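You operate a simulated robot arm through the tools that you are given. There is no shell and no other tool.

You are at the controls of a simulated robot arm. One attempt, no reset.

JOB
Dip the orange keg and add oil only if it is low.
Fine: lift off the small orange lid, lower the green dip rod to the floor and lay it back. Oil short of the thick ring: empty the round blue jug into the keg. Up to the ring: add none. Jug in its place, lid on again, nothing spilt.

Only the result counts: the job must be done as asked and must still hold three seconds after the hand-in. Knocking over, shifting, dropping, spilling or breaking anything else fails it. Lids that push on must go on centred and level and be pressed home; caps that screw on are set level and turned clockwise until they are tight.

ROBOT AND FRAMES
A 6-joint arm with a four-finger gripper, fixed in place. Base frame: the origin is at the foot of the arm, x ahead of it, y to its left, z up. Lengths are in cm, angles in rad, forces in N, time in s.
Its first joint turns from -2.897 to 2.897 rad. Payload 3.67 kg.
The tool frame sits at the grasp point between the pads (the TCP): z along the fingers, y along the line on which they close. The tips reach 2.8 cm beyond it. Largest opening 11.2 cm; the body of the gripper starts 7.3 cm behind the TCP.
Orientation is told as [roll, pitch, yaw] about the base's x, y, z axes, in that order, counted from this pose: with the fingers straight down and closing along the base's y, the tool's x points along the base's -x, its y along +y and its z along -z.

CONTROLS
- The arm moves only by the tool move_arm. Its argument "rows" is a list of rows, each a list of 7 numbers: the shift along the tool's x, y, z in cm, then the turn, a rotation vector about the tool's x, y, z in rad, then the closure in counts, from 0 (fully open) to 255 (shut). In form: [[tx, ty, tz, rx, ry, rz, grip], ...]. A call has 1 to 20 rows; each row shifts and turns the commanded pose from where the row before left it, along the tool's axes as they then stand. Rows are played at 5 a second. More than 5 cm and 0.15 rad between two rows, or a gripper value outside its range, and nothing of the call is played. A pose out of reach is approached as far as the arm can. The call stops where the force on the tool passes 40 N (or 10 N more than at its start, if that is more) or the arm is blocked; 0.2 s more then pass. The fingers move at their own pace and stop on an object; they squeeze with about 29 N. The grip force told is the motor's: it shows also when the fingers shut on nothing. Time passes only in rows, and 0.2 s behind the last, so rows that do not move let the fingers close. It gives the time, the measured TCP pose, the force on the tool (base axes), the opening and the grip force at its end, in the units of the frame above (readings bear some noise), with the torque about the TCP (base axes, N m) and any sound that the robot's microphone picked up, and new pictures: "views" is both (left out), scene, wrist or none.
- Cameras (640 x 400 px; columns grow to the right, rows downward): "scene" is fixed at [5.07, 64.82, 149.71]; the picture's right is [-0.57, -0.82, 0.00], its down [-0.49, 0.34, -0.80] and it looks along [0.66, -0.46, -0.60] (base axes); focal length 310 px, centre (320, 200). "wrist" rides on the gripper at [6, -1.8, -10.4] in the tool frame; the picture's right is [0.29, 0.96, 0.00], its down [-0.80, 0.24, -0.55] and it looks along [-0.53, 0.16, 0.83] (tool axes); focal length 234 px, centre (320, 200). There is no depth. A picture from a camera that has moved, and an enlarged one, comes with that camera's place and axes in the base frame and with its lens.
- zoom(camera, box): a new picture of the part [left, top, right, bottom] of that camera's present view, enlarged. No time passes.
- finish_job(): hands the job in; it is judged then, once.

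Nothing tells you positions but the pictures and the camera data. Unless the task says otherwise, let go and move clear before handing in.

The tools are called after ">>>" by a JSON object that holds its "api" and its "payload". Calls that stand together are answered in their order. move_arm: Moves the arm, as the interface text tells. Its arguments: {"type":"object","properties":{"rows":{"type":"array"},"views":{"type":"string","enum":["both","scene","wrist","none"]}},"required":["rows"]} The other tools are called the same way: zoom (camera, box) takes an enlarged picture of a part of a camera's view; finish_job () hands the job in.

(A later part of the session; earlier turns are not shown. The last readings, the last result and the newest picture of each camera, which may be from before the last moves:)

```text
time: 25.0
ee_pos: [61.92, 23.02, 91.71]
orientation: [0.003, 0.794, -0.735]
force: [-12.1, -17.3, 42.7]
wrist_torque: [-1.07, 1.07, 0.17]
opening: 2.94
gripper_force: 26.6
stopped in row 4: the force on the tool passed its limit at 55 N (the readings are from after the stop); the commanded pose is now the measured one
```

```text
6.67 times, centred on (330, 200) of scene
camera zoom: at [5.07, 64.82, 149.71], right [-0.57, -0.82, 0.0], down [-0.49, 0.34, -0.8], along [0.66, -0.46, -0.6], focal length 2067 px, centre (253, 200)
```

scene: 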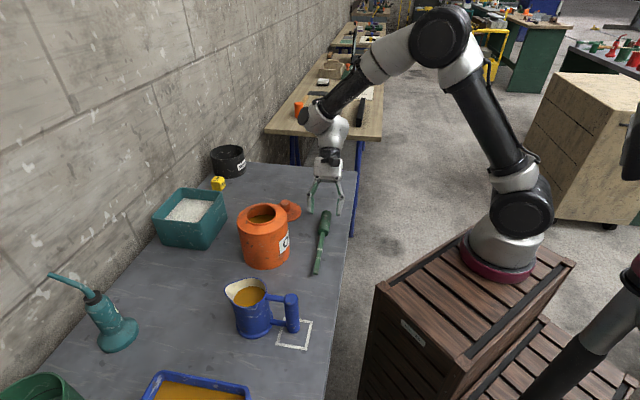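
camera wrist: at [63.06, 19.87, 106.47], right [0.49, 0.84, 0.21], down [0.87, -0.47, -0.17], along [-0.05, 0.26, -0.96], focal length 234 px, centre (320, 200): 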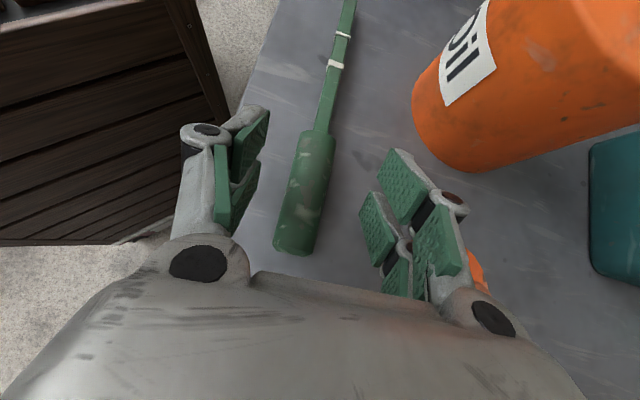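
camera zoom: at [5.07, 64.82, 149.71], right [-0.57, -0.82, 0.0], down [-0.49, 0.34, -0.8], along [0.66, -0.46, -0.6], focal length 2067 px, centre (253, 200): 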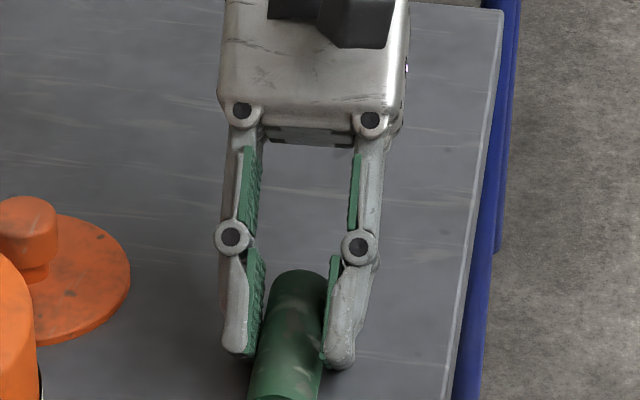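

The tool touched down early (z 91.7, about 43 N) and the fingers are around the handle already. I'll ease up a few millimetres with the fingers commanded open and look.

>>> {"api": "move_arm", "payload": {"rows": [[0, 0, 0, 0, 0, 0, 100], [0.15, 0, -0.15, 0, 0, 0, 100], [0.15, 0, -0.15, 0, 0, 0, 100], [0, 0, 0, 0, 0, 0, 100]]}}

>>> {"api": "zoom", "payload": {"camera": "scene", "box": [290, 170, 370, 230]}}

```text
time: 26.0
ee_pos: [62.07, 23.32, 91.82]
orientation: [0.003, 0.788, -0.738]
force: [-0.9, 0.9, -0.3]
wrist_torque: [0.03, 0.0, -0.01]
opening: 6.8
gripper_force: 0.0
camera wrist: at [63.12, 19.79, 103.32], right [0.49, 0.84, 0.21], down [0.87, -0.47, -0.17], along [-0.05, 0.27, -0.96], focal length 234 px, centre (320, 200)
```

scene: 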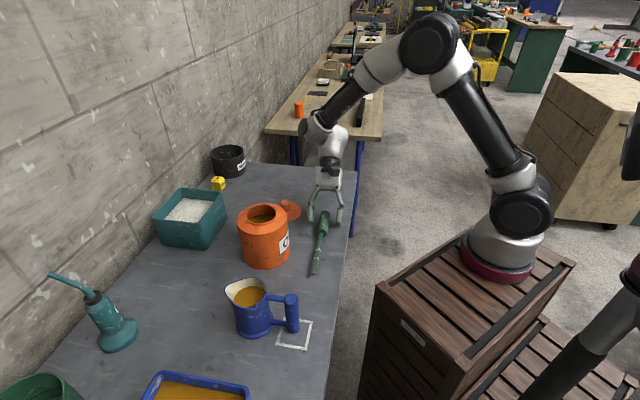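
wrist: 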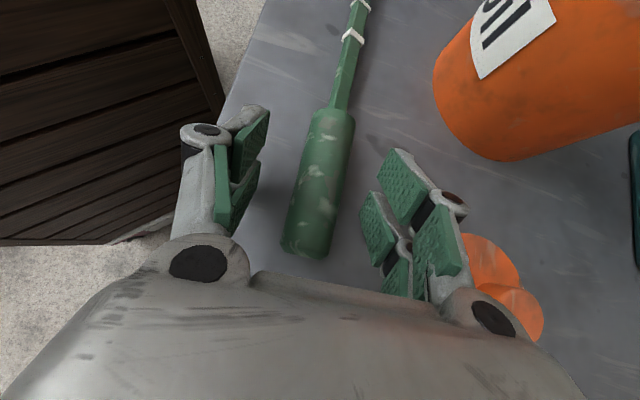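

```text
6.67 times, centred on (330, 200) of scene
camera zoom: at [5.07, 64.82, 149.71], right [-0.57, -0.82, 0.0], down [-0.49, 0.34, -0.8], along [0.66, -0.46, -0.6], focal length 2067 px, centre (253, 200)
```

zoom: 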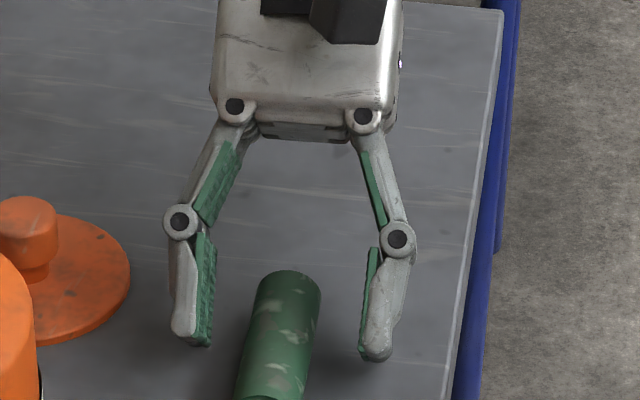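

The fingers opened again with no load, and the rod has only shifted a few millimetres sideways. Height 91.8 is clear, so I'll close here and watch the force.

>>> {"api": "move_arm", "payload": {"rows": [[0, 0, 0, 0, 0, 0, 140], [0, 0, 0, 0, 0, 0, 165], [0, 0, 0, 0, 0, 0, 180], [0, 0, 0, 0, 0, 0, 255], [0, 0, 0, 0, 0, 0, 255], [0, 0, 0, 0, 0, 0, 255]]}}

>>> {"api": "zoom", "payload": {"camera": "scene", "box": [290, 170, 370, 230]}}

```text
time: 27.4
ee_pos: [62.09, 23.33, 91.99]
orientation: [0.002, 0.789, -0.737]
force: [-0.3, -0.6, 0.4]
wrist_torque: [-0.03, 0.01, -0.01]
opening: 2.65
gripper_force: 29.0
camera wrist: at [63.12, 19.79, 103.34], right [0.49, 0.84, 0.21], down [0.87, -0.47, -0.17], along [-0.05, 0.27, -0.96], focal length 234 px, centre (320, 200)
```

scene: 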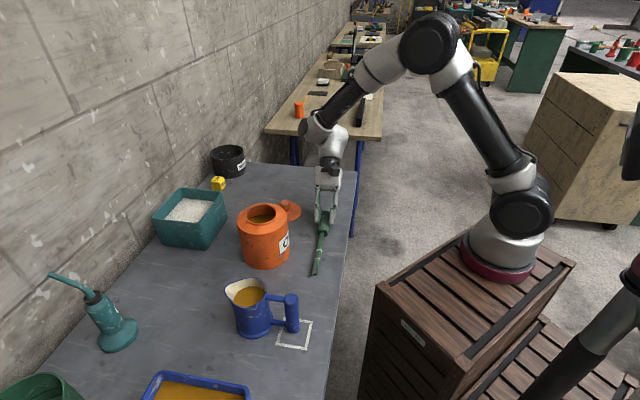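
wrist: 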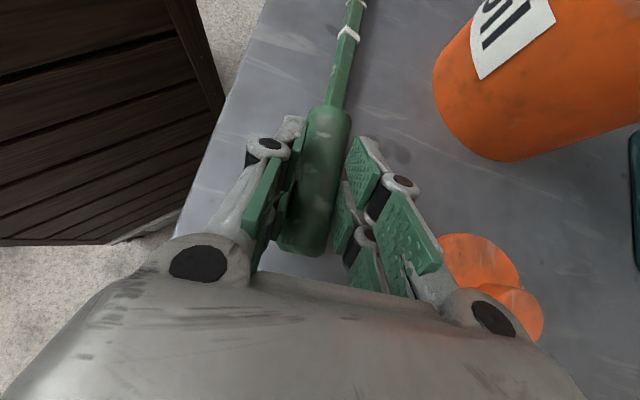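

```text
6.67 times, centred on (330, 200) of scene
camera zoom: at [5.07, 64.82, 149.71], right [-0.57, -0.82, 0.0], down [-0.49, 0.34, -0.8], along [0.66, -0.46, -0.6], focal length 2067 px, centre (253, 200)
```

zoom: 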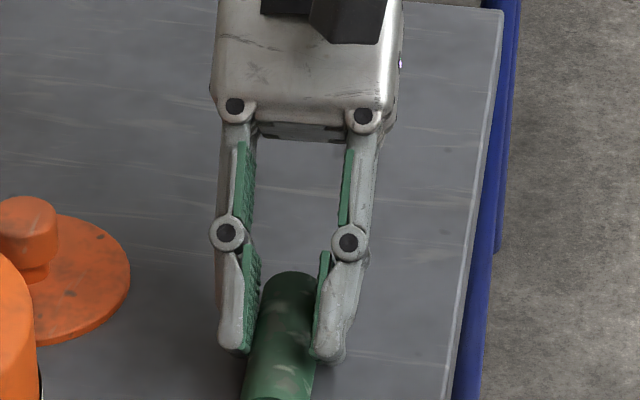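

Grip reads 2.65, which suggests I hold the handle a bit above its axis. I'll open slightly, lower 4 mm and re-grip.

>>> {"api": "move_arm", "payload": {"rows": [[0, 0, 0, 0, 0, 0, 150], [0, 0, 0, 0, 0, 0, 150], [-0.14, 0, 0.14, 0, 0, 0, 150], [-0.14, 0, 0.14, 0, 0, 0, 150], [0, 0, 0, 0, 0, 0, 150]], "views": "none"}}

```text
time: 28.6
ee_pos: [61.95, 23.36, 91.65]
orientation: [0.007, 0.791, -0.733]
force: [1.1, -1.6, 40.7]
wrist_torque: [-0.22, 0.18, -0.04]
opening: 4.73
gripper_force: 8.0
```

Finger tips rest on the bench here (41 N). I'll rise 1.5 mm to unload and close again.

>>> {"api": "move_arm", "payload": {"rows": [[0.1, 0, -0.1, 0, 0, 0, 150], [0, 0, 0, 0, 0, 0, 150]], "views": "none"}}

>>> {"api": "move_arm", "payload": {"rows": [[0, 0, 0, 0, 0, 0, 170], [0, 0, 0, 0, 0, 0, 180], [0, 0, 0, 0, 0, 0, 255], [0, 0, 0, 0, 0, 0, 255], [0, 0, 0, 0, 0, 0, 255]]}}

```text
time: 29.2
ee_pos: [61.94, 23.25, 91.71]
orientation: [0.006, 0.789, -0.736]
force: [-2.2, 0.4, 31.2]
wrist_torque: [-0.01, 0.15, -0.09]
opening: 4.72
gripper_force: 0.1
```

```text
time: 29.6
ee_pos: [61.94, 23.13, 91.69]
orientation: [0.004, 0.791, -0.736]
force: [-0.4, -0.2, 10.9]
wrist_torque: [-0.1, 0.09, -0.06]
opening: 3.73
gripper_force: 0.0
stopped in row 1: the force on the tool passed its limit at 51 N (the readings are from after the stop); the commanded pose is now the measured one
camera wrist: at [63.03, 19.63, 103.11], right [0.49, 0.84, 0.21], down [0.87, -0.46, -0.18], along [-0.05, 0.27, -0.96], focal length 234 px, centre (320, 200)
```

scene: 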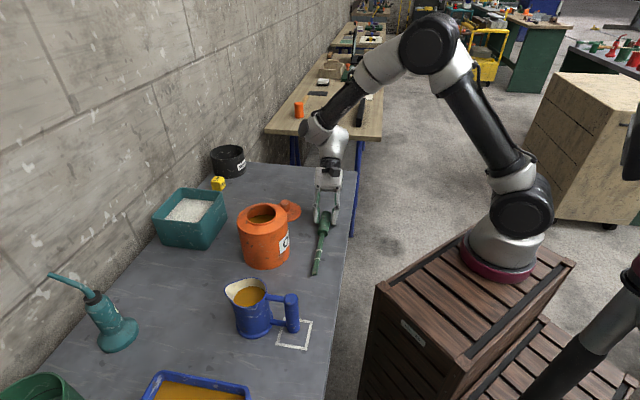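
wrist: 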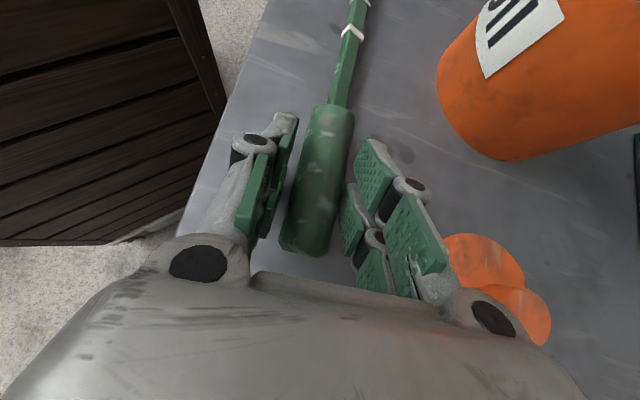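

Closing makes the tips reach lower, so I'll rise about 1 mm while closing.

>>> {"api": "move_arm", "payload": {"rows": [[0.05, 0, -0.05, 0, 0, 0, 170], [0.05, 0, -0.05, 0, 0, 0, 180], [0, 0, 0, 0, 0, 0, 190], [0, 0, 0, 0, 0, 0, 255], [0, 0, 0, 0, 0, 0, 255]], "views": "wrist"}}

```text
time: 30.8
ee_pos: [62.06, 22.99, 91.76]
orientation: [0.002, 0.792, -0.74]
force: [-0.6, 0.2, 0.5]
wrist_torque: [0.03, -0.02, -0.04]
opening: 2.68
gripper_force: 29.5
camera wrist: at [63.13, 19.56, 103.23], right [0.49, 0.85, 0.2], down [0.87, -0.46, -0.18], along [-0.05, 0.26, -0.96], focal length 234 px, centre (320, 200)
```

wrist: 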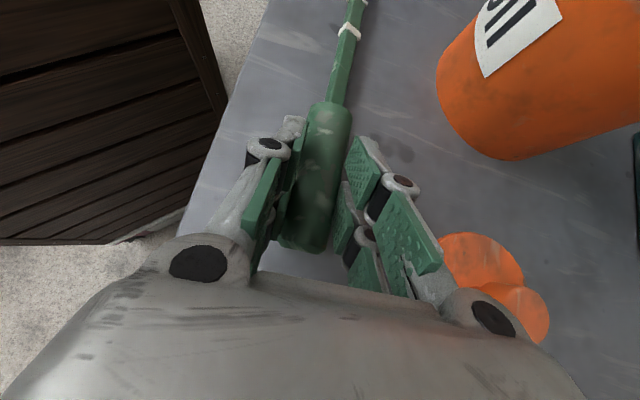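

Held at 2.68 cm with no bench load. Test lift of 4 cm.

>>> {"api": "move_arm", "payload": {"rows": [[0.35, 0, -0.35, 0, 0, 0, 255], [0.35, 0, -0.35, 0, 0, 0, 255], [0.7, 0, -0.7, 0, 0, 0, 255], [1.4, 0, -1.4, 0, 0, 0, 255], [0, 0, 0, 0, 0, 0, 255]]}}

>>> {"api": "zoom", "payload": {"camera": "scene", "box": [270, 160, 370, 240]}}

```text
time: 31.9
ee_pos: [61.95, 23.1, 95.69]
orientation: [0.001, 0.791, -0.738]
force: [-0.3, -0.8, -0.9]
wrist_torque: [-0.01, -0.01, -0.01]
opening: 2.67
gripper_force: 28.9
camera wrist: at [63.07, 19.59, 107.07], right [0.49, 0.85, 0.2], down [0.87, -0.46, -0.18], along [-0.05, 0.26, -0.96], focal length 234 px, centre (320, 200)
```

scene: 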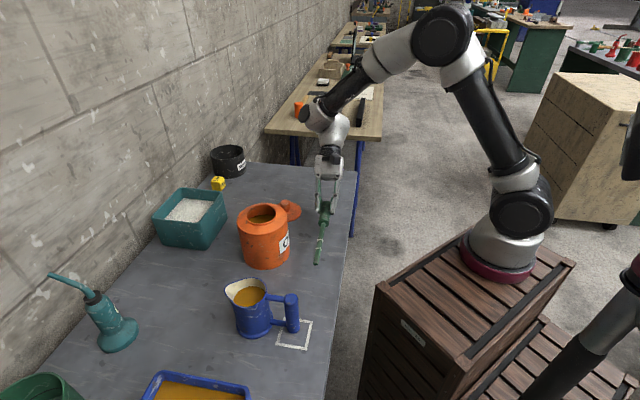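
wrist: 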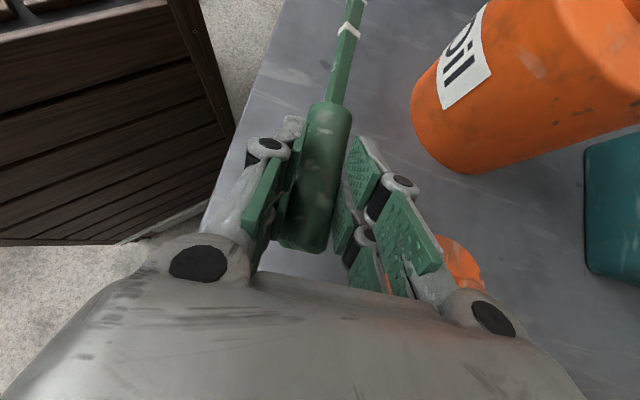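

```text
5.00 times, centred on (320, 200) of scene
camera zoom: at [5.07, 64.82, 149.71], right [-0.57, -0.82, 0.0], down [-0.49, 0.34, -0.8], along [0.66, -0.46, -0.6], focal length 1550 px, centre (320, 200)
```

zoom: 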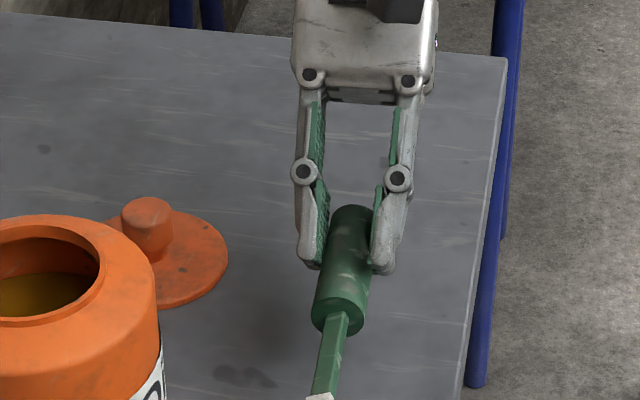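

The rod is firmly held. I'll lift it to z≈125 and turn it upright, tip down.

>>> {"api": "move_arm", "payload": {"rows": [[2.97, 0, -2.97, 0, 0, 0, 255], [2.97, 0, -2.97, 0, 0, 0, 255], [2.97, 0, -2.97, 0, 0, 0, 255], [2.97, 0, -2.97, 0, 0, 0, 255], [2.97, 0, -2.97, 0, 0, 0, 255], [2.97, 0, -2.97, 0, 0, 0, 255], [2.97, 0, -2.97, 0, 0, 0, 255], [0, 0, 0, 0, -0.1428, 0, 255], [0, 0, 0, 0, -0.1428, 0, 255], [0, 0, 0, 0, -0.1428, 0, 255], [0, 0, 0, 0, -0.1428, 0, 255], [0, 0, 0, 0, -0.1428, 0, 255], [0, 0, 0, 0, -0.1428, 0, 255], [0, 0, 0, 0, 0, 0, 255]]}}

```text
time: 35.0
ee_pos: [62.1, 22.84, 125.09]
orientation: [-0.002, -0.068, -0.737]
force: [-0.3, 0.7, 0.1]
wrist_torque: [-0.03, 0.02, 0.02]
opening: 2.7
gripper_force: 29.0
camera wrist: at [55.87, 26.1, 134.96], right [0.43, 0.9, -0.02], down [0.72, -0.33, 0.61], along [0.54, -0.28, -0.79], focal length 234 px, centre (320, 200)
```

scene: 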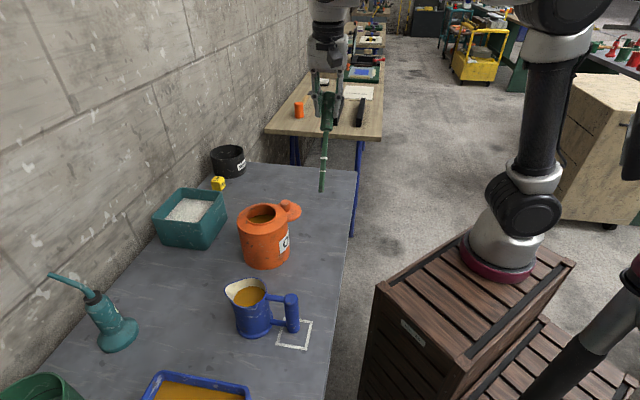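
wrist: 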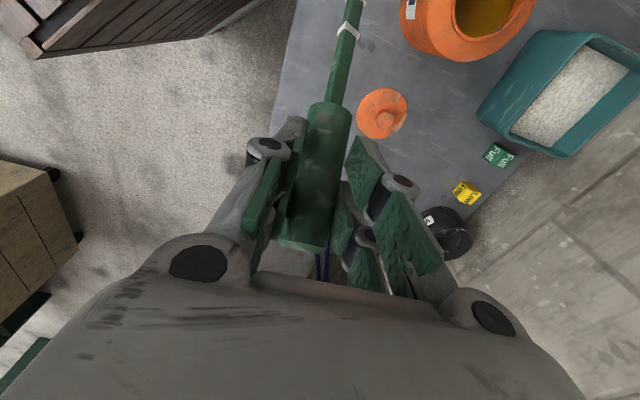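

Half way; continuing the turn until the rod hangs vertical.

>>> {"api": "move_arm", "payload": {"rows": [[0, 0, 0, 0, -0.1428, 0, 255], [0, 0, 0, 0, -0.1428, 0, 255], [0, 0, 0, 0, -0.1428, 0, 255], [0, 0, 0, 0, -0.1428, 0, 255], [0, 0, 0, 0, -0.1428, 0, 255], [0, 0, 0, 0, 0, 0, 255], [0, 0, 0, 0, 0, 0, 255]]}}

>>> {"api": "zoom", "payload": {"camera": "wrist", "box": [0, 0, 640, 4]}}

>>> {"api": "zoom", "payload": {"camera": "scene", "box": [260, 60, 400, 200]}}

```text
time: 36.5
ee_pos: [62.1, 22.88, 124.96]
orientation: [-0.001, -0.78, -0.736]
force: [-0.1, -0.5, -0.5]
wrist_torque: [0.01, 0.02, 0.01]
opening: 2.68
gripper_force: 29.0
camera wrist: at [52.28, 29.38, 128.08], right [0.49, 0.85, -0.2], down [0.29, 0.06, 0.95], along [0.82, -0.53, -0.22], focal length 234 px, centre (320, 200)
```

scene: 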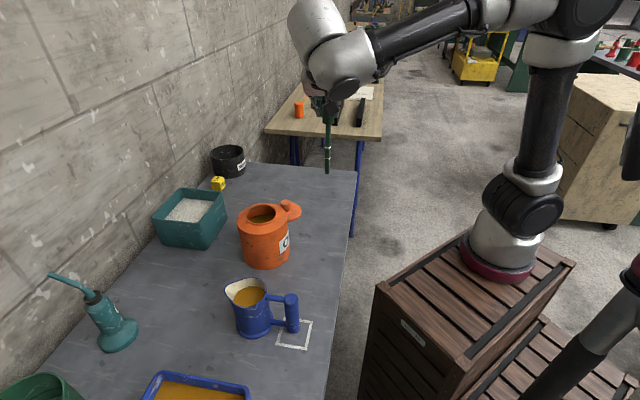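
wrist: 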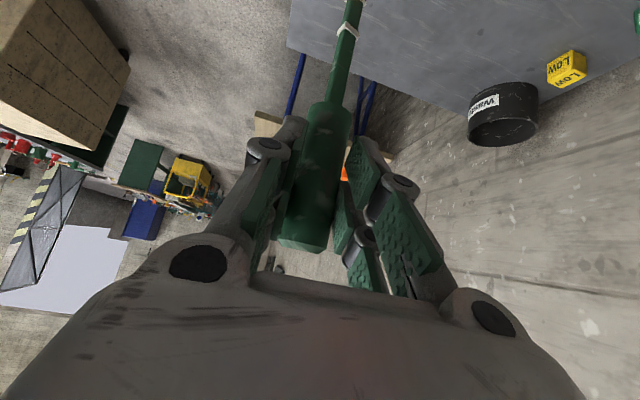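

```text
1.00 times, centred on (320, 2) of wrist (not enlarged: the box is as wide or as high as the picture)
camera zoom: at [52.28, 29.38, 128.08], right [0.49, 0.85, -0.2], down [0.29, 0.06, 0.95], along [0.82, -0.53, -0.22], focal length 234 px, centre (320, 398)
```

zoom: 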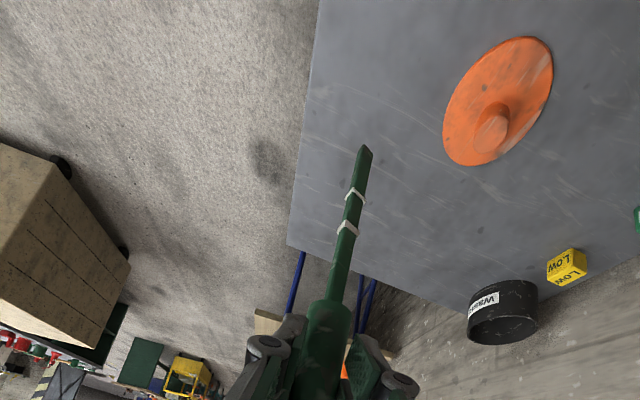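

```text
2.86 times, centred on (330, 130) of scene
camera zoom: at [5.07, 64.82, 149.71], right [-0.57, -0.82, 0.0], down [-0.49, 0.34, -0.8], along [0.66, -0.46, -0.6], focal length 886 px, centre (291, 400)
```

zoom: 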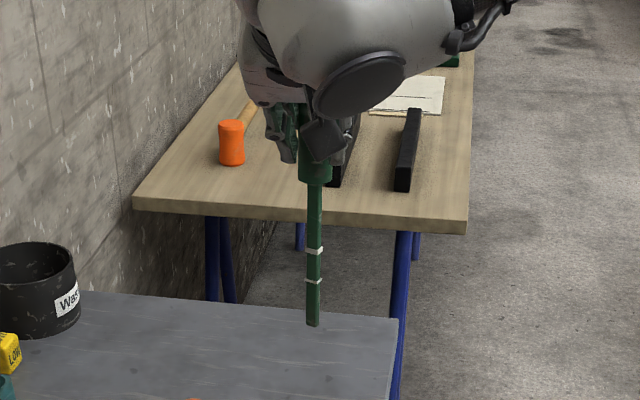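

The rod hangs almost vertical, its tip near (63.9, 21.2, 104) leaning about 3°. I'll correct the lean and carry it over the keg centre.

>>> {"api": "move_arm", "payload": {"rows": [[0, 0, 0, 0, 0.053, 0, 255], [1.675, 2.413, -1.952, 0, 0, 0, 255], [1.675, 2.413, -1.952, 0, 0, 0, 255], [1.675, 2.413, -1.952, 0, 0, 0, 255], [1.675, 2.413, -1.952, 0, 0, 0, 255], [1.675, 2.413, -1.952, 0, 0, 0, 255], [1.675, 2.413, -1.952, 0, 0, 0, 255], [0, 0, 0, 0, 0, 0, 255], [0, 0, 0, 0, 0, 0, 255]]}}

>>> {"api": "zoom", "payload": {"camera": "wrist", "box": [0, 0, 640, 4]}}

>>> {"api": "zoom", "payload": {"camera": "scene", "box": [180, 100, 340, 280]}}

```text
time: 38.5
ee_pos: [60.67, 44.08, 127.16]
orientation: [-0.002, -0.725, -0.736]
force: [0.6, 0.5, -0.7]
wrist_torque: [0.03, 0.05, 0.01]
opening: 2.7
gripper_force: 29.1
camera wrist: at [50.97, 50.46, 130.8], right [0.48, 0.85, -0.19], down [0.33, 0.03, 0.94], along [0.81, -0.52, -0.27], focal length 234 px, centre (320, 200)
```

scene: 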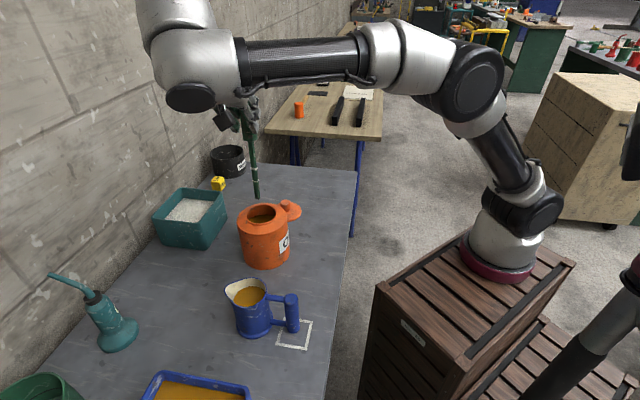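
wrist: 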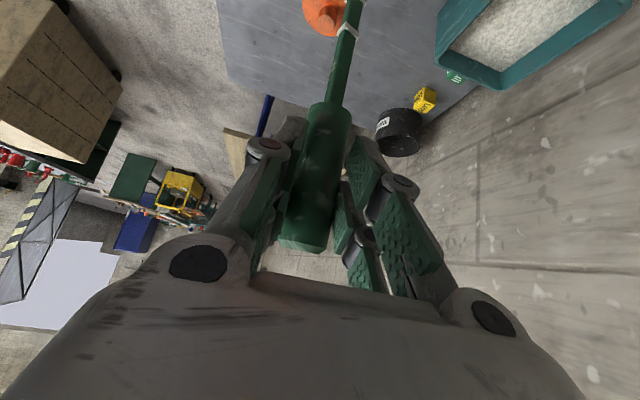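

```text
1.00 times, centred on (320, 2) of wrist (not enlarged: the box is as wide or as high as the picture)
camera zoom: at [50.97, 50.46, 130.8], right [0.48, 0.85, -0.19], down [0.33, 0.03, 0.94], along [0.81, -0.52, -0.27], focal length 234 px, centre (320, 398)
```

zoom: 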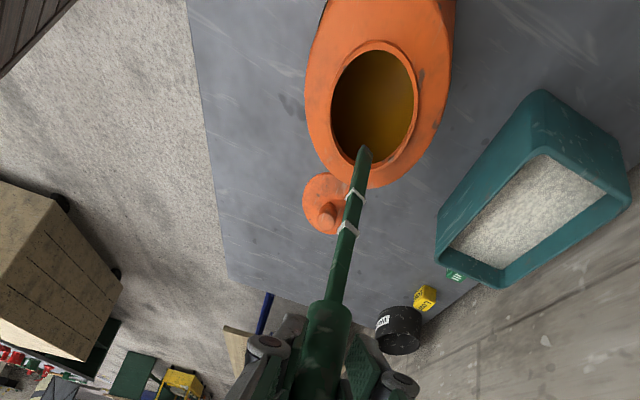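

```text
2.22 times, centred on (260, 190) of scene
camera zoom: at [5.07, 64.82, 149.71], right [-0.57, -0.82, 0.0], down [-0.49, 0.34, -0.8], along [0.66, -0.46, -0.6], focal length 689 px, centre (453, 222)
```

zoom: 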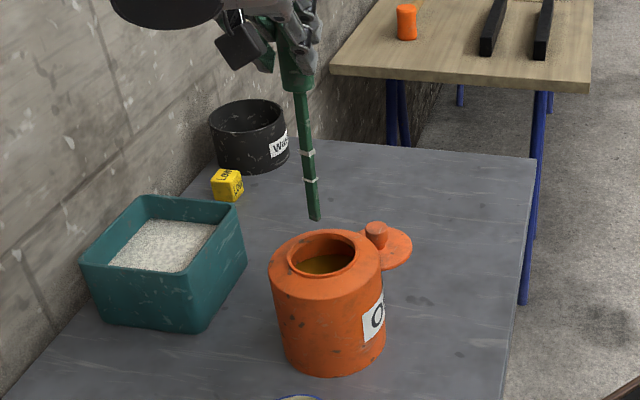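

The tip is above the middle of the opening and the rod is upright. Lowering it into the keg to about 3 cm above the floor.

>>> {"api": "move_arm", "payload": {"rows": [[2.0, 0, 2.24, 0, 0, 0, 255], [2.0, 0, 2.24, 0, 0, 0, 255], [2.0, 0, 2.24, 0, 0, 0, 255], [2.0, 0, 2.24, 0, 0, 0, 255], [0.8, 0, 0.9, 0, 0, 0, 255], [0, 0, 0, 0, 0, 0, 255]]}}

>>> {"api": "zoom", "payload": {"camera": "wrist", "box": [0, 0, 640, 4]}}

>>> {"api": "zoom", "payload": {"camera": "scene", "box": [180, 130, 340, 280]}}

```text
time: 40.0
ee_pos: [60.29, 44.02, 113.71]
orientation: [0.001, -0.725, -0.737]
force: [0.2, 0.0, -1.1]
wrist_torque: [0.02, -0.02, 0.01]
opening: 2.69
gripper_force: 29.1
camera wrist: at [50.72, 50.35, 117.46], right [0.48, 0.85, -0.19], down [0.33, 0.02, 0.94], along [0.81, -0.52, -0.27], focal length 234 px, centre (320, 200)
```

scene: 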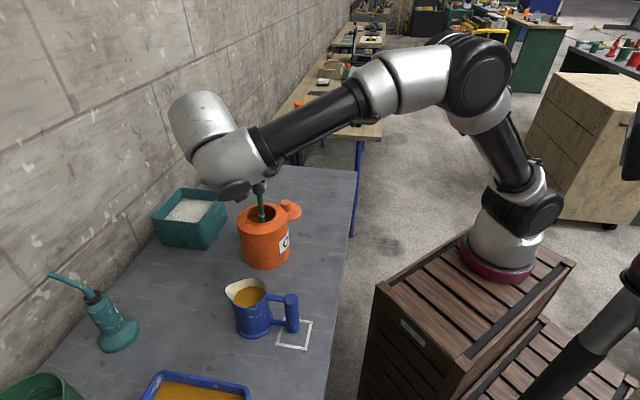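
wrist: 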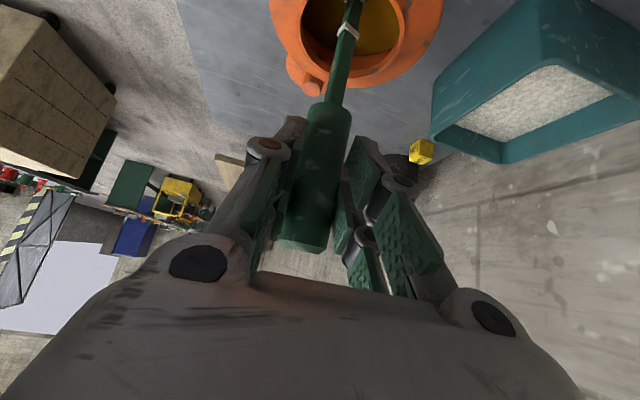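

```text
1.00 times, centred on (320, 2) of wrist (not enlarged: the box is as wide or as high as the picture)
camera zoom: at [50.72, 50.35, 117.46], right [0.48, 0.85, -0.19], down [0.33, 0.02, 0.94], along [0.81, -0.52, -0.27], focal length 234 px, centre (320, 398)
```

zoom: 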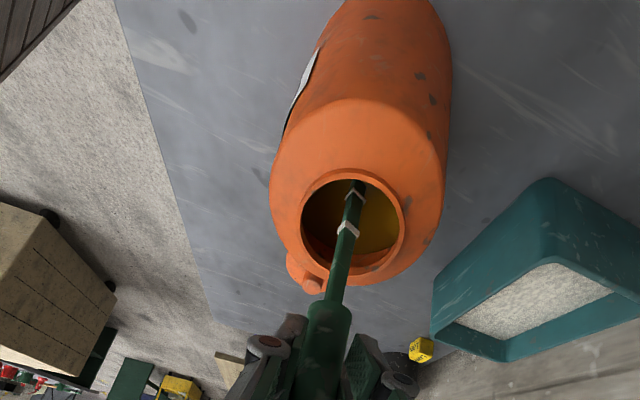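

```text
2.67 times, centred on (260, 205) of scene
camera zoom: at [5.07, 64.82, 149.71], right [-0.57, -0.82, 0.0], down [-0.49, 0.34, -0.8], along [0.66, -0.46, -0.6], focal length 827 px, centre (480, 187)
```

zoom: 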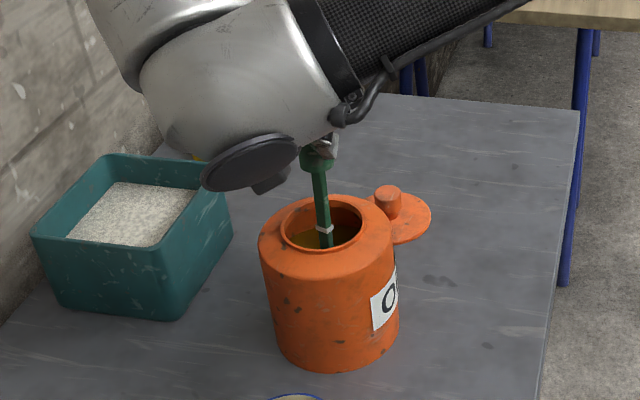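

The tip is about 3–4 cm above the floor. Lowering slowly until the rod touches the keg floor.

>>> {"api": "move_arm", "payload": {"rows": [[0.27, 0, 0.3, 0, 0, 0, 255], [0.27, 0, 0.3, 0, 0, 0, 255], [0.27, 0, 0.3, 0, 0, 0, 255], [0.27, 0, 0.3, 0, 0, 0, 255], [0.27, 0, 0.3, 0, 0, 0, 255], [0.27, 0, 0.3, 0, 0, 0, 255], [0, 0, 0, 0, 0, 0, 255]], "views": "none"}}

>>> {"api": "move_arm", "payload": {"rows": [[0.1, 0, 0.11, 0, 0, 0, 255], [0.1, 0, 0.11, 0, 0, 0, 255], [0.1, 0, 0.11, 0, 0, 0, 255], [0.1, 0, 0.11, 0, 0, 0, 255], [0, 0, 0, 0, 0, 0, 255]], "views": "none"}}

```text
time: 41.5
ee_pos: [60.44, 43.94, 111.57]
orientation: [-0.001, -0.726, -0.737]
force: [-0.3, 0.7, -1.4]
wrist_torque: [-0.01, 0.0, 0.01]
opening: 2.71
gripper_force: 29.0
```

```text
time: 42.8
ee_pos: [60.4, 44.14, 110.87]
orientation: [-0.001, -0.727, -0.737]
force: [1.0, -0.1, -1.3]
wrist_torque: [0.03, 0.01, -0.03]
opening: 2.69
gripper_force: 29.8
```

>>> {"api": "move_arm", "payload": {"rows": [[0.1, 0, 0.11, 0, 0, 0, 255], [0.1, 0, 0.11, 0, 0, 0, 255], [0.1, 0, 0.11, 0, 0, 0, 255], [0.1, 0, 0.11, 0, 0, 0, 255], [0, 0, 0, 0, 0, 0, 255]], "views": "none"}}

>>> {"api": "zoom", "payload": {"camera": "wrist", "box": [0, 0, 640, 4]}}

```text
time: 44.0
ee_pos: [60.35, 44.12, 110.36]
orientation: [0.0, -0.724, -0.737]
force: [0.0, -0.4, -1.3]
wrist_torque: [0.01, 0.01, 0.02]
opening: 2.67
gripper_force: 29.1
```

```text
1.00 times, centred on (320, 2) of wrist (not enlarged: the box is as wide or as high as the picture)
camera zoom: at [50.69, 50.4, 113.98], right [0.48, 0.85, -0.19], down [0.33, 0.02, 0.94], along [0.81, -0.52, -0.27], focal length 234 px, centre (320, 398)
```

zoom: 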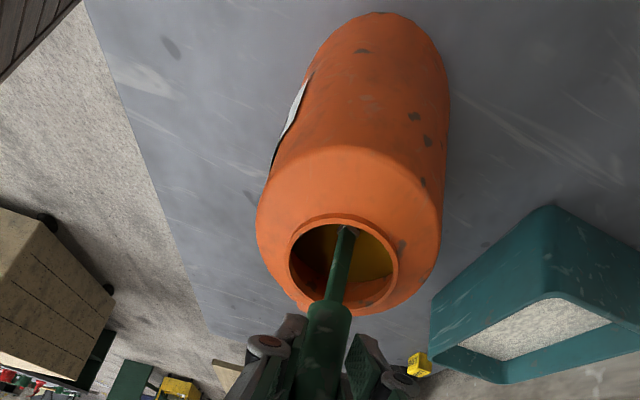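

>>> {"api": "move_arm", "payload": {"rows": [[0.1, 0, 0.11, 0, 0, 0, 255], [0.1, 0, 0.11, 0, 0, 0, 255], [0.1, 0, 0.11, 0, 0, 0, 255], [0, 0, 0, 0, 0, 0, 255]], "views": "none"}}

```text
time: 45.0
ee_pos: [60.34, 44.15, 109.9]
orientation: [-0.001, -0.726, -0.737]
force: [-0.4, 0.0, -0.4]
wrist_torque: [0.0, 0.0, -0.02]
opening: 2.67
gripper_force: 28.8
```

>>> {"api": "move_arm", "payload": {"rows": [[0.1, 0, 0.11, 0, 0, 0, 255], [0.1, 0, 0.11, 0, 0, 0, 255], [0.1, 0, 0.11, 0, 0, 0, 255], [0, 0, 0, 0, 0, 0, 255]], "views": "none"}}

```text
time: 46.0
ee_pos: [60.41, 44.14, 109.48]
orientation: [-0.002, -0.726, -0.736]
force: [0.6, -0.3, -1.4]
wrist_torque: [-0.02, 0.01, 0.0]
opening: 2.66
gripper_force: 28.4
```

>>> {"api": "move_arm", "payload": {"rows": [[0.07, 0, 0.08, 0, 0, 0, 255], [0.07, 0, 0.08, 0, 0, 0, 255], [0.07, 0, 0.08, 0, 0, 0, 255], [0, 0, 0, 0, 0, 0, 255]], "views": "none"}}

```text
time: 47.0
ee_pos: [60.44, 43.88, 109.29]
orientation: [0.002, -0.728, -0.738]
force: [0.5, -0.4, 19.9]
wrist_torque: [-0.39, -0.44, -0.03]
opening: 2.73
gripper_force: 29.2
```

Contact with the keg floor at z≈109.3 (20 N). Now lifting the rod straight out to read the oil mark.

>>> {"api": "move_arm", "payload": {"rows": [[-0.35, 0, -0.4, 0, 0, 0, 255], [-1.35, 0, -1.5, 0, 0, 0, 255], [-2.3, 0, -2.58, 0, 0, 0, 255], [-2.3, 0, -2.58, 0, 0, 0, 255], [-2.3, 0, -2.58, 0, 0, 0, 255], [-2.0, 0, -2.24, 0, 0, 0, 255], [0, 0, 0, 0, 0, 0, 255]]}}

>>> {"api": "zoom", "payload": {"camera": "wrist", "box": [0, 0, 640, 4]}}

>>> {"api": "zoom", "payload": {"camera": "scene", "box": [215, 120, 305, 240]}}

>>> {"api": "zoom", "payload": {"camera": "wrist", "box": [300, 0, 420, 60]}}

```text
time: 48.5
ee_pos: [60.63, 43.9, 124.85]
orientation: [-0.001, -0.727, -0.736]
force: [0.0, 0.2, -0.3]
wrist_torque: [0.02, 0.05, 0.02]
opening: 2.68
gripper_force: 28.9
camera wrist: at [50.79, 50.15, 128.54], right [0.48, 0.85, -0.19], down [0.33, 0.03, 0.94], along [0.81, -0.52, -0.27], focal length 234 px, centre (320, 200)
```

scene: 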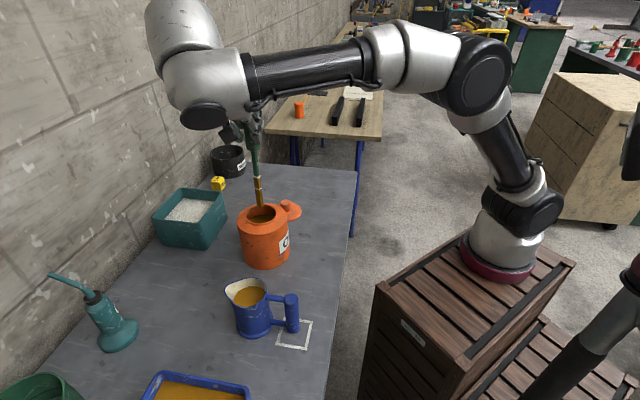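
wrist: 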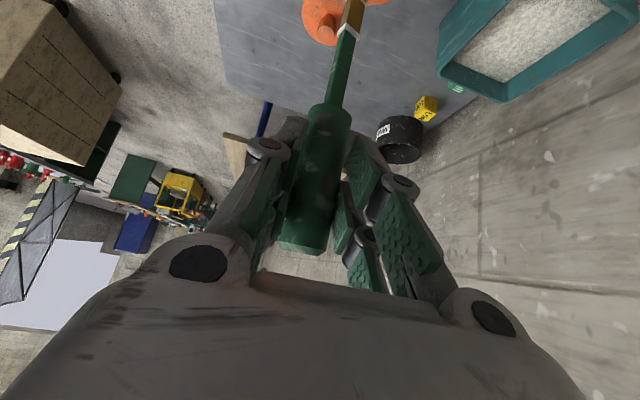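

```text
1.00 times, centred on (320, 2) of wrist (not enlarged: the box is as wide or as high as the picture)
camera zoom: at [50.79, 50.15, 128.54], right [0.48, 0.85, -0.19], down [0.33, 0.03, 0.94], along [0.81, -0.52, -0.27], focal length 234 px, centre (320, 398)
```

zoom: 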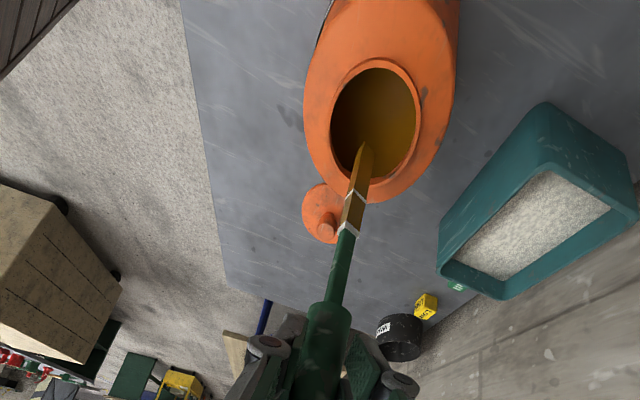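

```text
3.33 times, centred on (260, 180) of scene
camera zoom: at [5.07, 64.82, 149.71], right [-0.57, -0.82, 0.0], down [-0.49, 0.34, -0.8], along [0.66, -0.46, -0.6], focal length 1034 px, centre (520, 267)
```

zoom: 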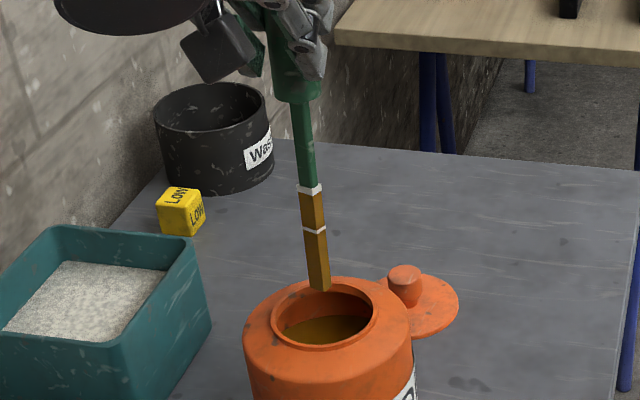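

```text
5.33 times, centred on (360, 30) of wrist
camera zoom: at [50.79, 50.15, 128.54], right [0.48, 0.85, -0.19], down [0.33, 0.03, 0.94], along [0.81, -0.52, -0.27], focal length 1249 px, centre (107, 1107)
```

zoom: 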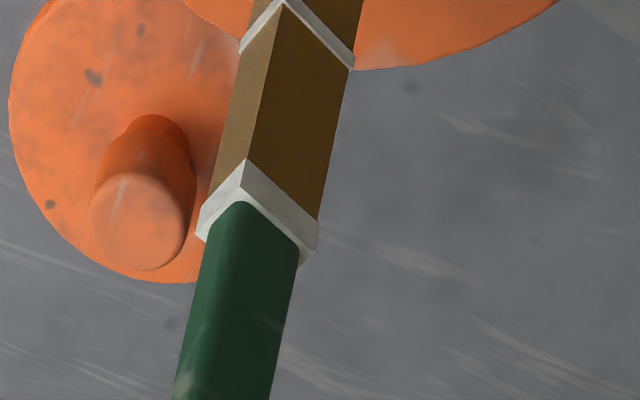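

The rod shows oil from tip up to the upper, thicker ring and clean green above it. I'll zoom closer to be sure there's no gap below that ring.

>>> {"api": "zoom", "payload": {"camera": "wrist", "box": [330, 0, 375, 28]}}

>>> {"api": "zoom", "payload": {"camera": "scene", "box": [245, 170, 273, 210]}}

```text
14.22 times, centred on (352, 14) of wrist
camera zoom: at [50.79, 50.15, 128.54], right [0.48, 0.85, -0.19], down [0.33, 0.03, 0.94], along [0.81, -0.52, -0.27], focal length 3330 px, centre (-142, 2845)
```

zoom: 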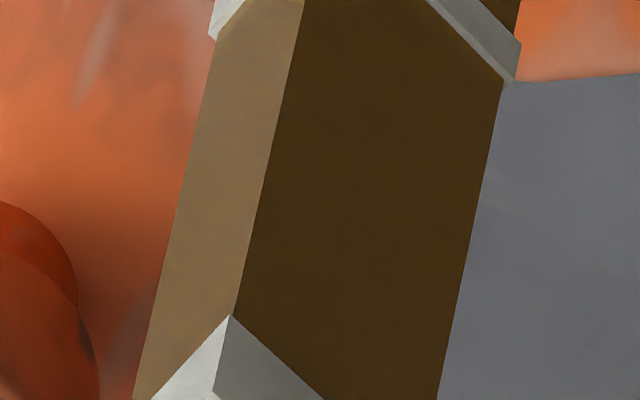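

```text
10.00 times, centred on (259, 190) of scene
camera zoom: at [5.07, 64.82, 149.71], right [-0.57, -0.82, 0.0], down [-0.49, 0.34, -0.8], along [0.66, -0.46, -0.6], focal length 3101 px, centre (930, 300)
```

zoom: 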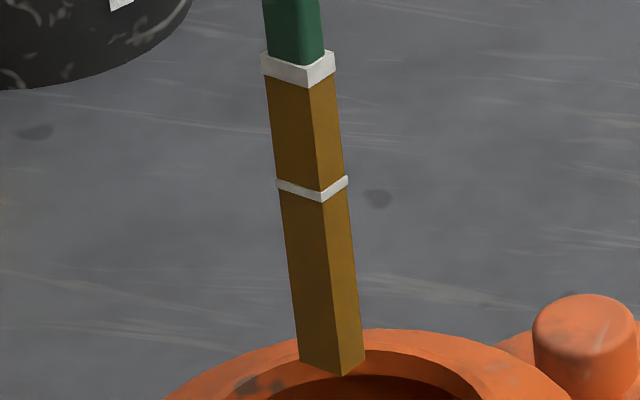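

The oil comes right up to the thick ring, so no oil is to be added and the jug stays where it is. I'll let the rod drip a moment, then carry it back and turn it flat.

>>> {"api": "move_arm", "payload": {"rows": [[0, 0, 0, 0, 0, 0, 255], [0, 0, 0, 0, 0, 0, 255], [0, 0, 0, 0, 0, 0, 255], [-1.53, 0, -1.72, 0, 0, 0, 255], [-1.898, -2.43, 1.692, 0, 0, 0, 255], [-1.898, -2.43, 1.692, 0, 0, 0, 255], [-1.898, -2.43, 1.692, 0, 0, 0, 255], [-1.898, -2.43, 1.692, 0, 0, 0, 255], [-1.898, -2.43, 1.692, 0, 0, 0, 255], [-1.898, -2.43, 1.692, 0, 0, 0, 255], [0, 0, 0, 0, 0, 0, 255]]}}

>>> {"api": "move_arm", "payload": {"rows": [[0, 0, 0, 0, 0.1378, 0, 255], [0, 0, 0, 0, 0.1378, 0, 255], [0, 0, 0, 0, 0.1378, 0, 255], [0, 0, 0, 0, 0.1378, 0, 255], [0, 0, 0, 0, 0.1378, 0, 255], [0, 0, 0, 0, 0.1378, 0, 255], [0, 0, 0, 0, 0.1378, 0, 255], [0, 0, 0, 0, 0.1378, 0, 255], [0, 0, 0, 0, 0.1378, 0, 255], [0, 0, 0, 0, 0.1378, 0, 255], [0, 0, 0, 0, 0.1378, 0, 255], [0, 0, 0, 0, 0, 0, 255]]}}

```text
time: 51.0
ee_pos: [62.27, 22.95, 127.36]
orientation: [-0.001, -0.727, -0.738]
force: [0.9, 0.5, -0.5]
wrist_torque: [-0.03, 0.01, 0.02]
opening: 2.66
gripper_force: 29.3
camera wrist: at [52.6, 29.26, 131.0], right [0.48, 0.85, -0.19], down [0.33, 0.03, 0.94], along [0.81, -0.52, -0.27], focal length 234 px, centre (320, 200)
```

scene: 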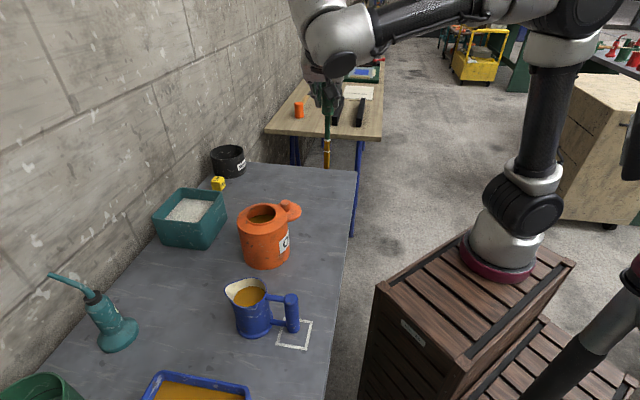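
wrist: 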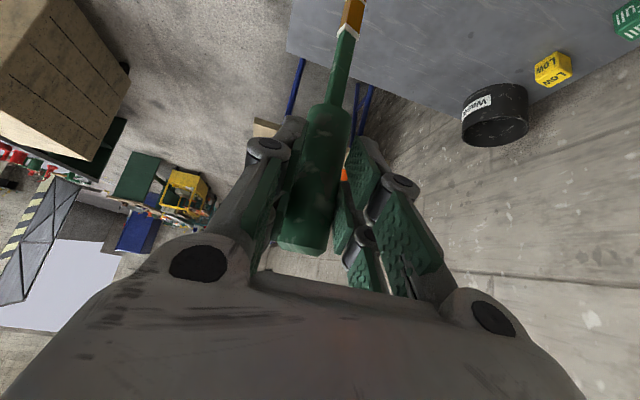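

```text
time: 53.5
ee_pos: [61.95, 22.97, 127.31]
orientation: [0.0, 0.79, -0.735]
force: [-1.1, 0.3, -0.1]
wrist_torque: [-0.01, -0.01, -0.01]
opening: 2.68
gripper_force: 28.6
camera wrist: at [63.02, 19.47, 138.79], right [0.49, 0.85, 0.2], down [0.87, -0.46, -0.18], along [-0.06, 0.27, -0.96], focal length 234 px, centre (320, 200)
```

scene: 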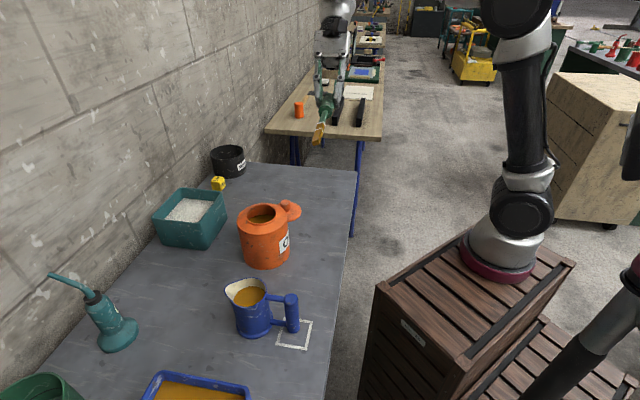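
wrist: 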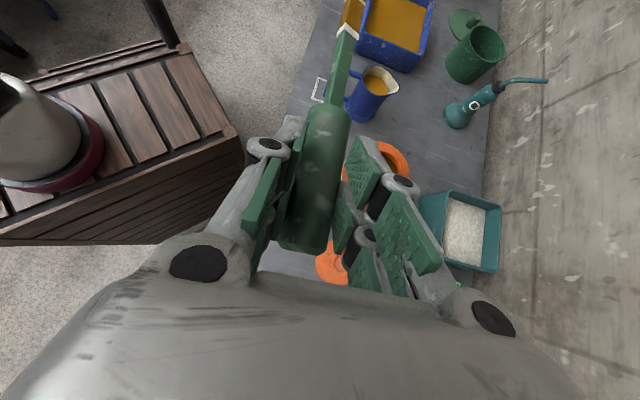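

Retraced to above the rod's place. Lowering to about 3.5 cm above the laying height.

>>> {"api": "move_arm", "payload": {"rows": [[-2.83, 0.02, 2.82, 0, 0, 0, 255], [-2.83, 0.02, 2.82, 0, 0, 0, 255], [-2.83, 0.02, 2.82, 0, 0, 0, 255], [-2.83, 0.02, 2.82, 0, 0, 0, 255], [-2.83, 0.02, 2.82, 0, 0, 0, 255], [-2.83, 0, 2.82, 0, 0, 0, 255], [-2.83, 0, 2.82, 0, 0, 0, 255], [-2.12, 0, 2.12, 0, 0, 0, 255], [0, 0, 0, 0, 0, 0, 255]]}}

>>> {"api": "zoom", "payload": {"camera": "scene", "box": [270, 180, 370, 280]}}

```text
time: 55.5
ee_pos: [61.74, 22.72, 96.25]
orientation: [-0.001, 0.791, -0.737]
force: [0.3, -0.3, -0.5]
wrist_torque: [-0.02, 0.02, 0.02]
opening: 2.68
gripper_force: 29.1
camera wrist: at [62.76, 19.3, 107.69], right [0.49, 0.85, 0.2], down [0.87, -0.46, -0.18], along [-0.05, 0.26, -0.96], focal length 234 px, centre (320, 200)
```

scene: 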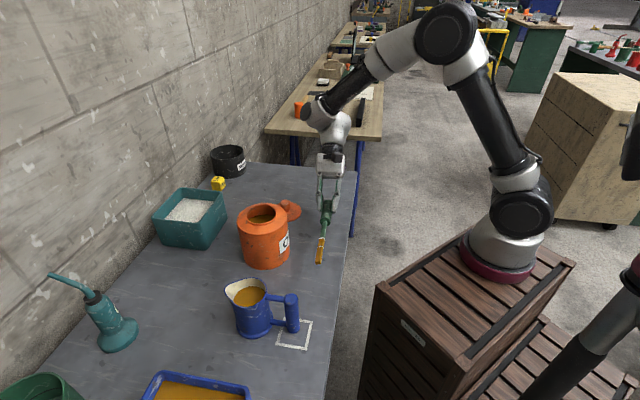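
wrist: 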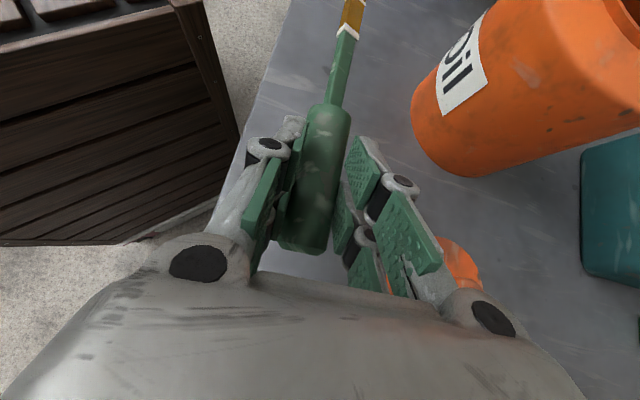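

```text
4.00 times, centred on (320, 230) of scene
camera zoom: at [5.07, 64.82, 149.71], right [-0.57, -0.82, 0.0], down [-0.49, 0.34, -0.8], along [0.66, -0.46, -0.6], focal length 1240 px, centre (320, 80)
```

zoom: 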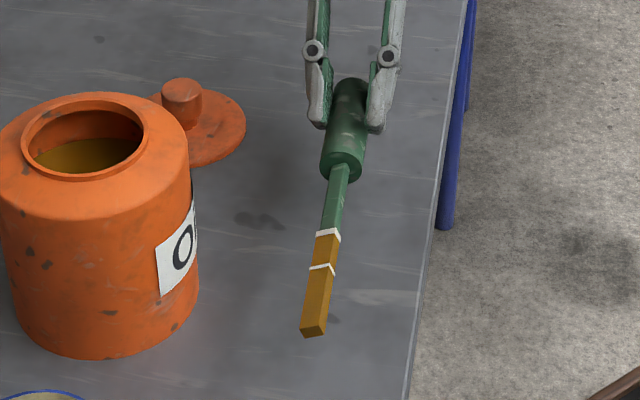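

Shift 4.5 mm sideways to match the original line, then lower gently.

>>> {"api": "move_arm", "payload": {"rows": [[0, 0.45, 0, 0, 0, 0, 255], [-0.88, 0, 0.88, 0, 0, 0, 255], [-0.88, 0, 0.88, 0, 0, 0, 255], [-0.7, 0, 0.7, 0, 0, 0, 255], [-0.14, 0, 0.14, 0, 0, 0, 255], [0, 0, 0, 0, 0, 0, 255]], "views": "none"}}

>>> {"api": "zoom", "payload": {"camera": "scene", "box": [270, 180, 370, 280]}}

```text
time: 57.0
ee_pos: [62.16, 23.38, 92.66]
orientation: [0.0, 0.788, -0.737]
force: [-0.5, -0.2, -0.7]
wrist_torque: [-0.03, -0.02, 0.01]
opening: 2.68
gripper_force: 28.9
```

```text
4.00 times, centred on (320, 230) of scene
camera zoom: at [5.07, 64.82, 149.71], right [-0.57, -0.82, 0.0], down [-0.49, 0.34, -0.8], along [0.66, -0.46, -0.6], focal length 1240 px, centre (320, 80)
```

zoom: 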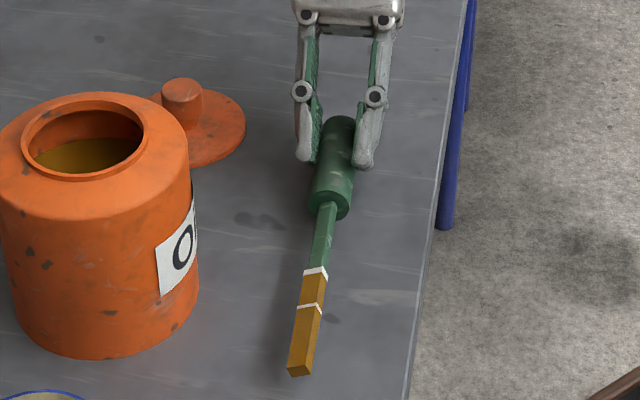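

>>> {"api": "move_arm", "payload": {"rows": [[-0.1, 0, 0.1, 0, 0, 0, 255], [-0.1, 0, 0.1, 0, 0, 0, 255], [-0.1, 0, 0.1, 0, 0, 0, 255], [0, 0, 0, 0, 0, 0, 255]], "views": "none"}}

>>> {"api": "zoom", "payload": {"camera": "scene", "box": [270, 180, 370, 280]}}

```text
time: 58.0
ee_pos: [62.37, 23.45, 92.21]
orientation: [-0.002, 0.792, -0.739]
force: [0.1, -0.6, -0.4]
wrist_torque: [0.02, 0.04, 0.01]
opening: 2.68
gripper_force: 28.8
```

```text
4.00 times, centred on (320, 230) of scene
camera zoom: at [5.07, 64.82, 149.71], right [-0.57, -0.82, 0.0], down [-0.49, 0.34, -0.8], along [0.66, -0.46, -0.6], focal length 1240 px, centre (320, 80)
```

zoom: 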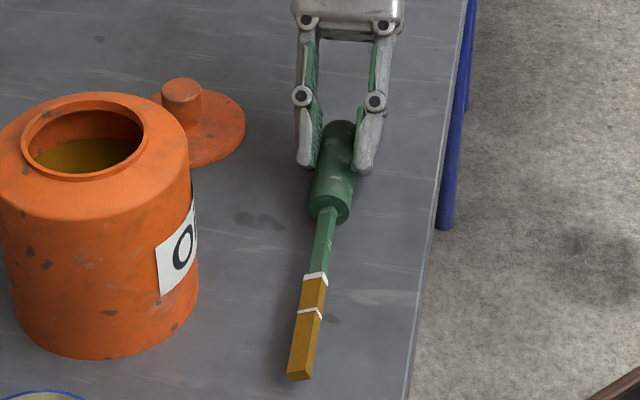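

It matches its first position closely. A few more 1 mm steps until contact.

>>> {"api": "move_arm", "payload": {"rows": [[-0.07, 0, 0.07, 0, 0, 0, 255], [-0.07, 0, 0.07, 0, 0, 0, 255], [-0.07, 0, 0.07, 0, 0, 0, 255], [0, 0, 0, 0, 0, 0, 255]], "views": "none"}}

```text
time: 59.0
ee_pos: [62.18, 23.47, 91.91]
orientation: [0.001, 0.793, -0.738]
force: [-0.7, -0.2, -0.6]
wrist_torque: [-0.02, -0.01, 0.02]
opening: 2.68
gripper_force: 29.0
```

>>> {"api": "move_arm", "payload": {"rows": [[-0.07, 0, 0.07, 0, 0, 0, 255], [-0.04, 0, 0.04, 0, 0, 0, 255], [0, 0, 0, 0, 0, 0, 255]], "views": "none"}}

```text
time: 59.8
ee_pos: [62.15, 23.45, 91.72]
orientation: [0.002, 0.792, -0.738]
force: [3.0, 2.6, 20.2]
wrist_torque: [0.17, 0.07, -0.01]
opening: 2.69
gripper_force: 29.3
```

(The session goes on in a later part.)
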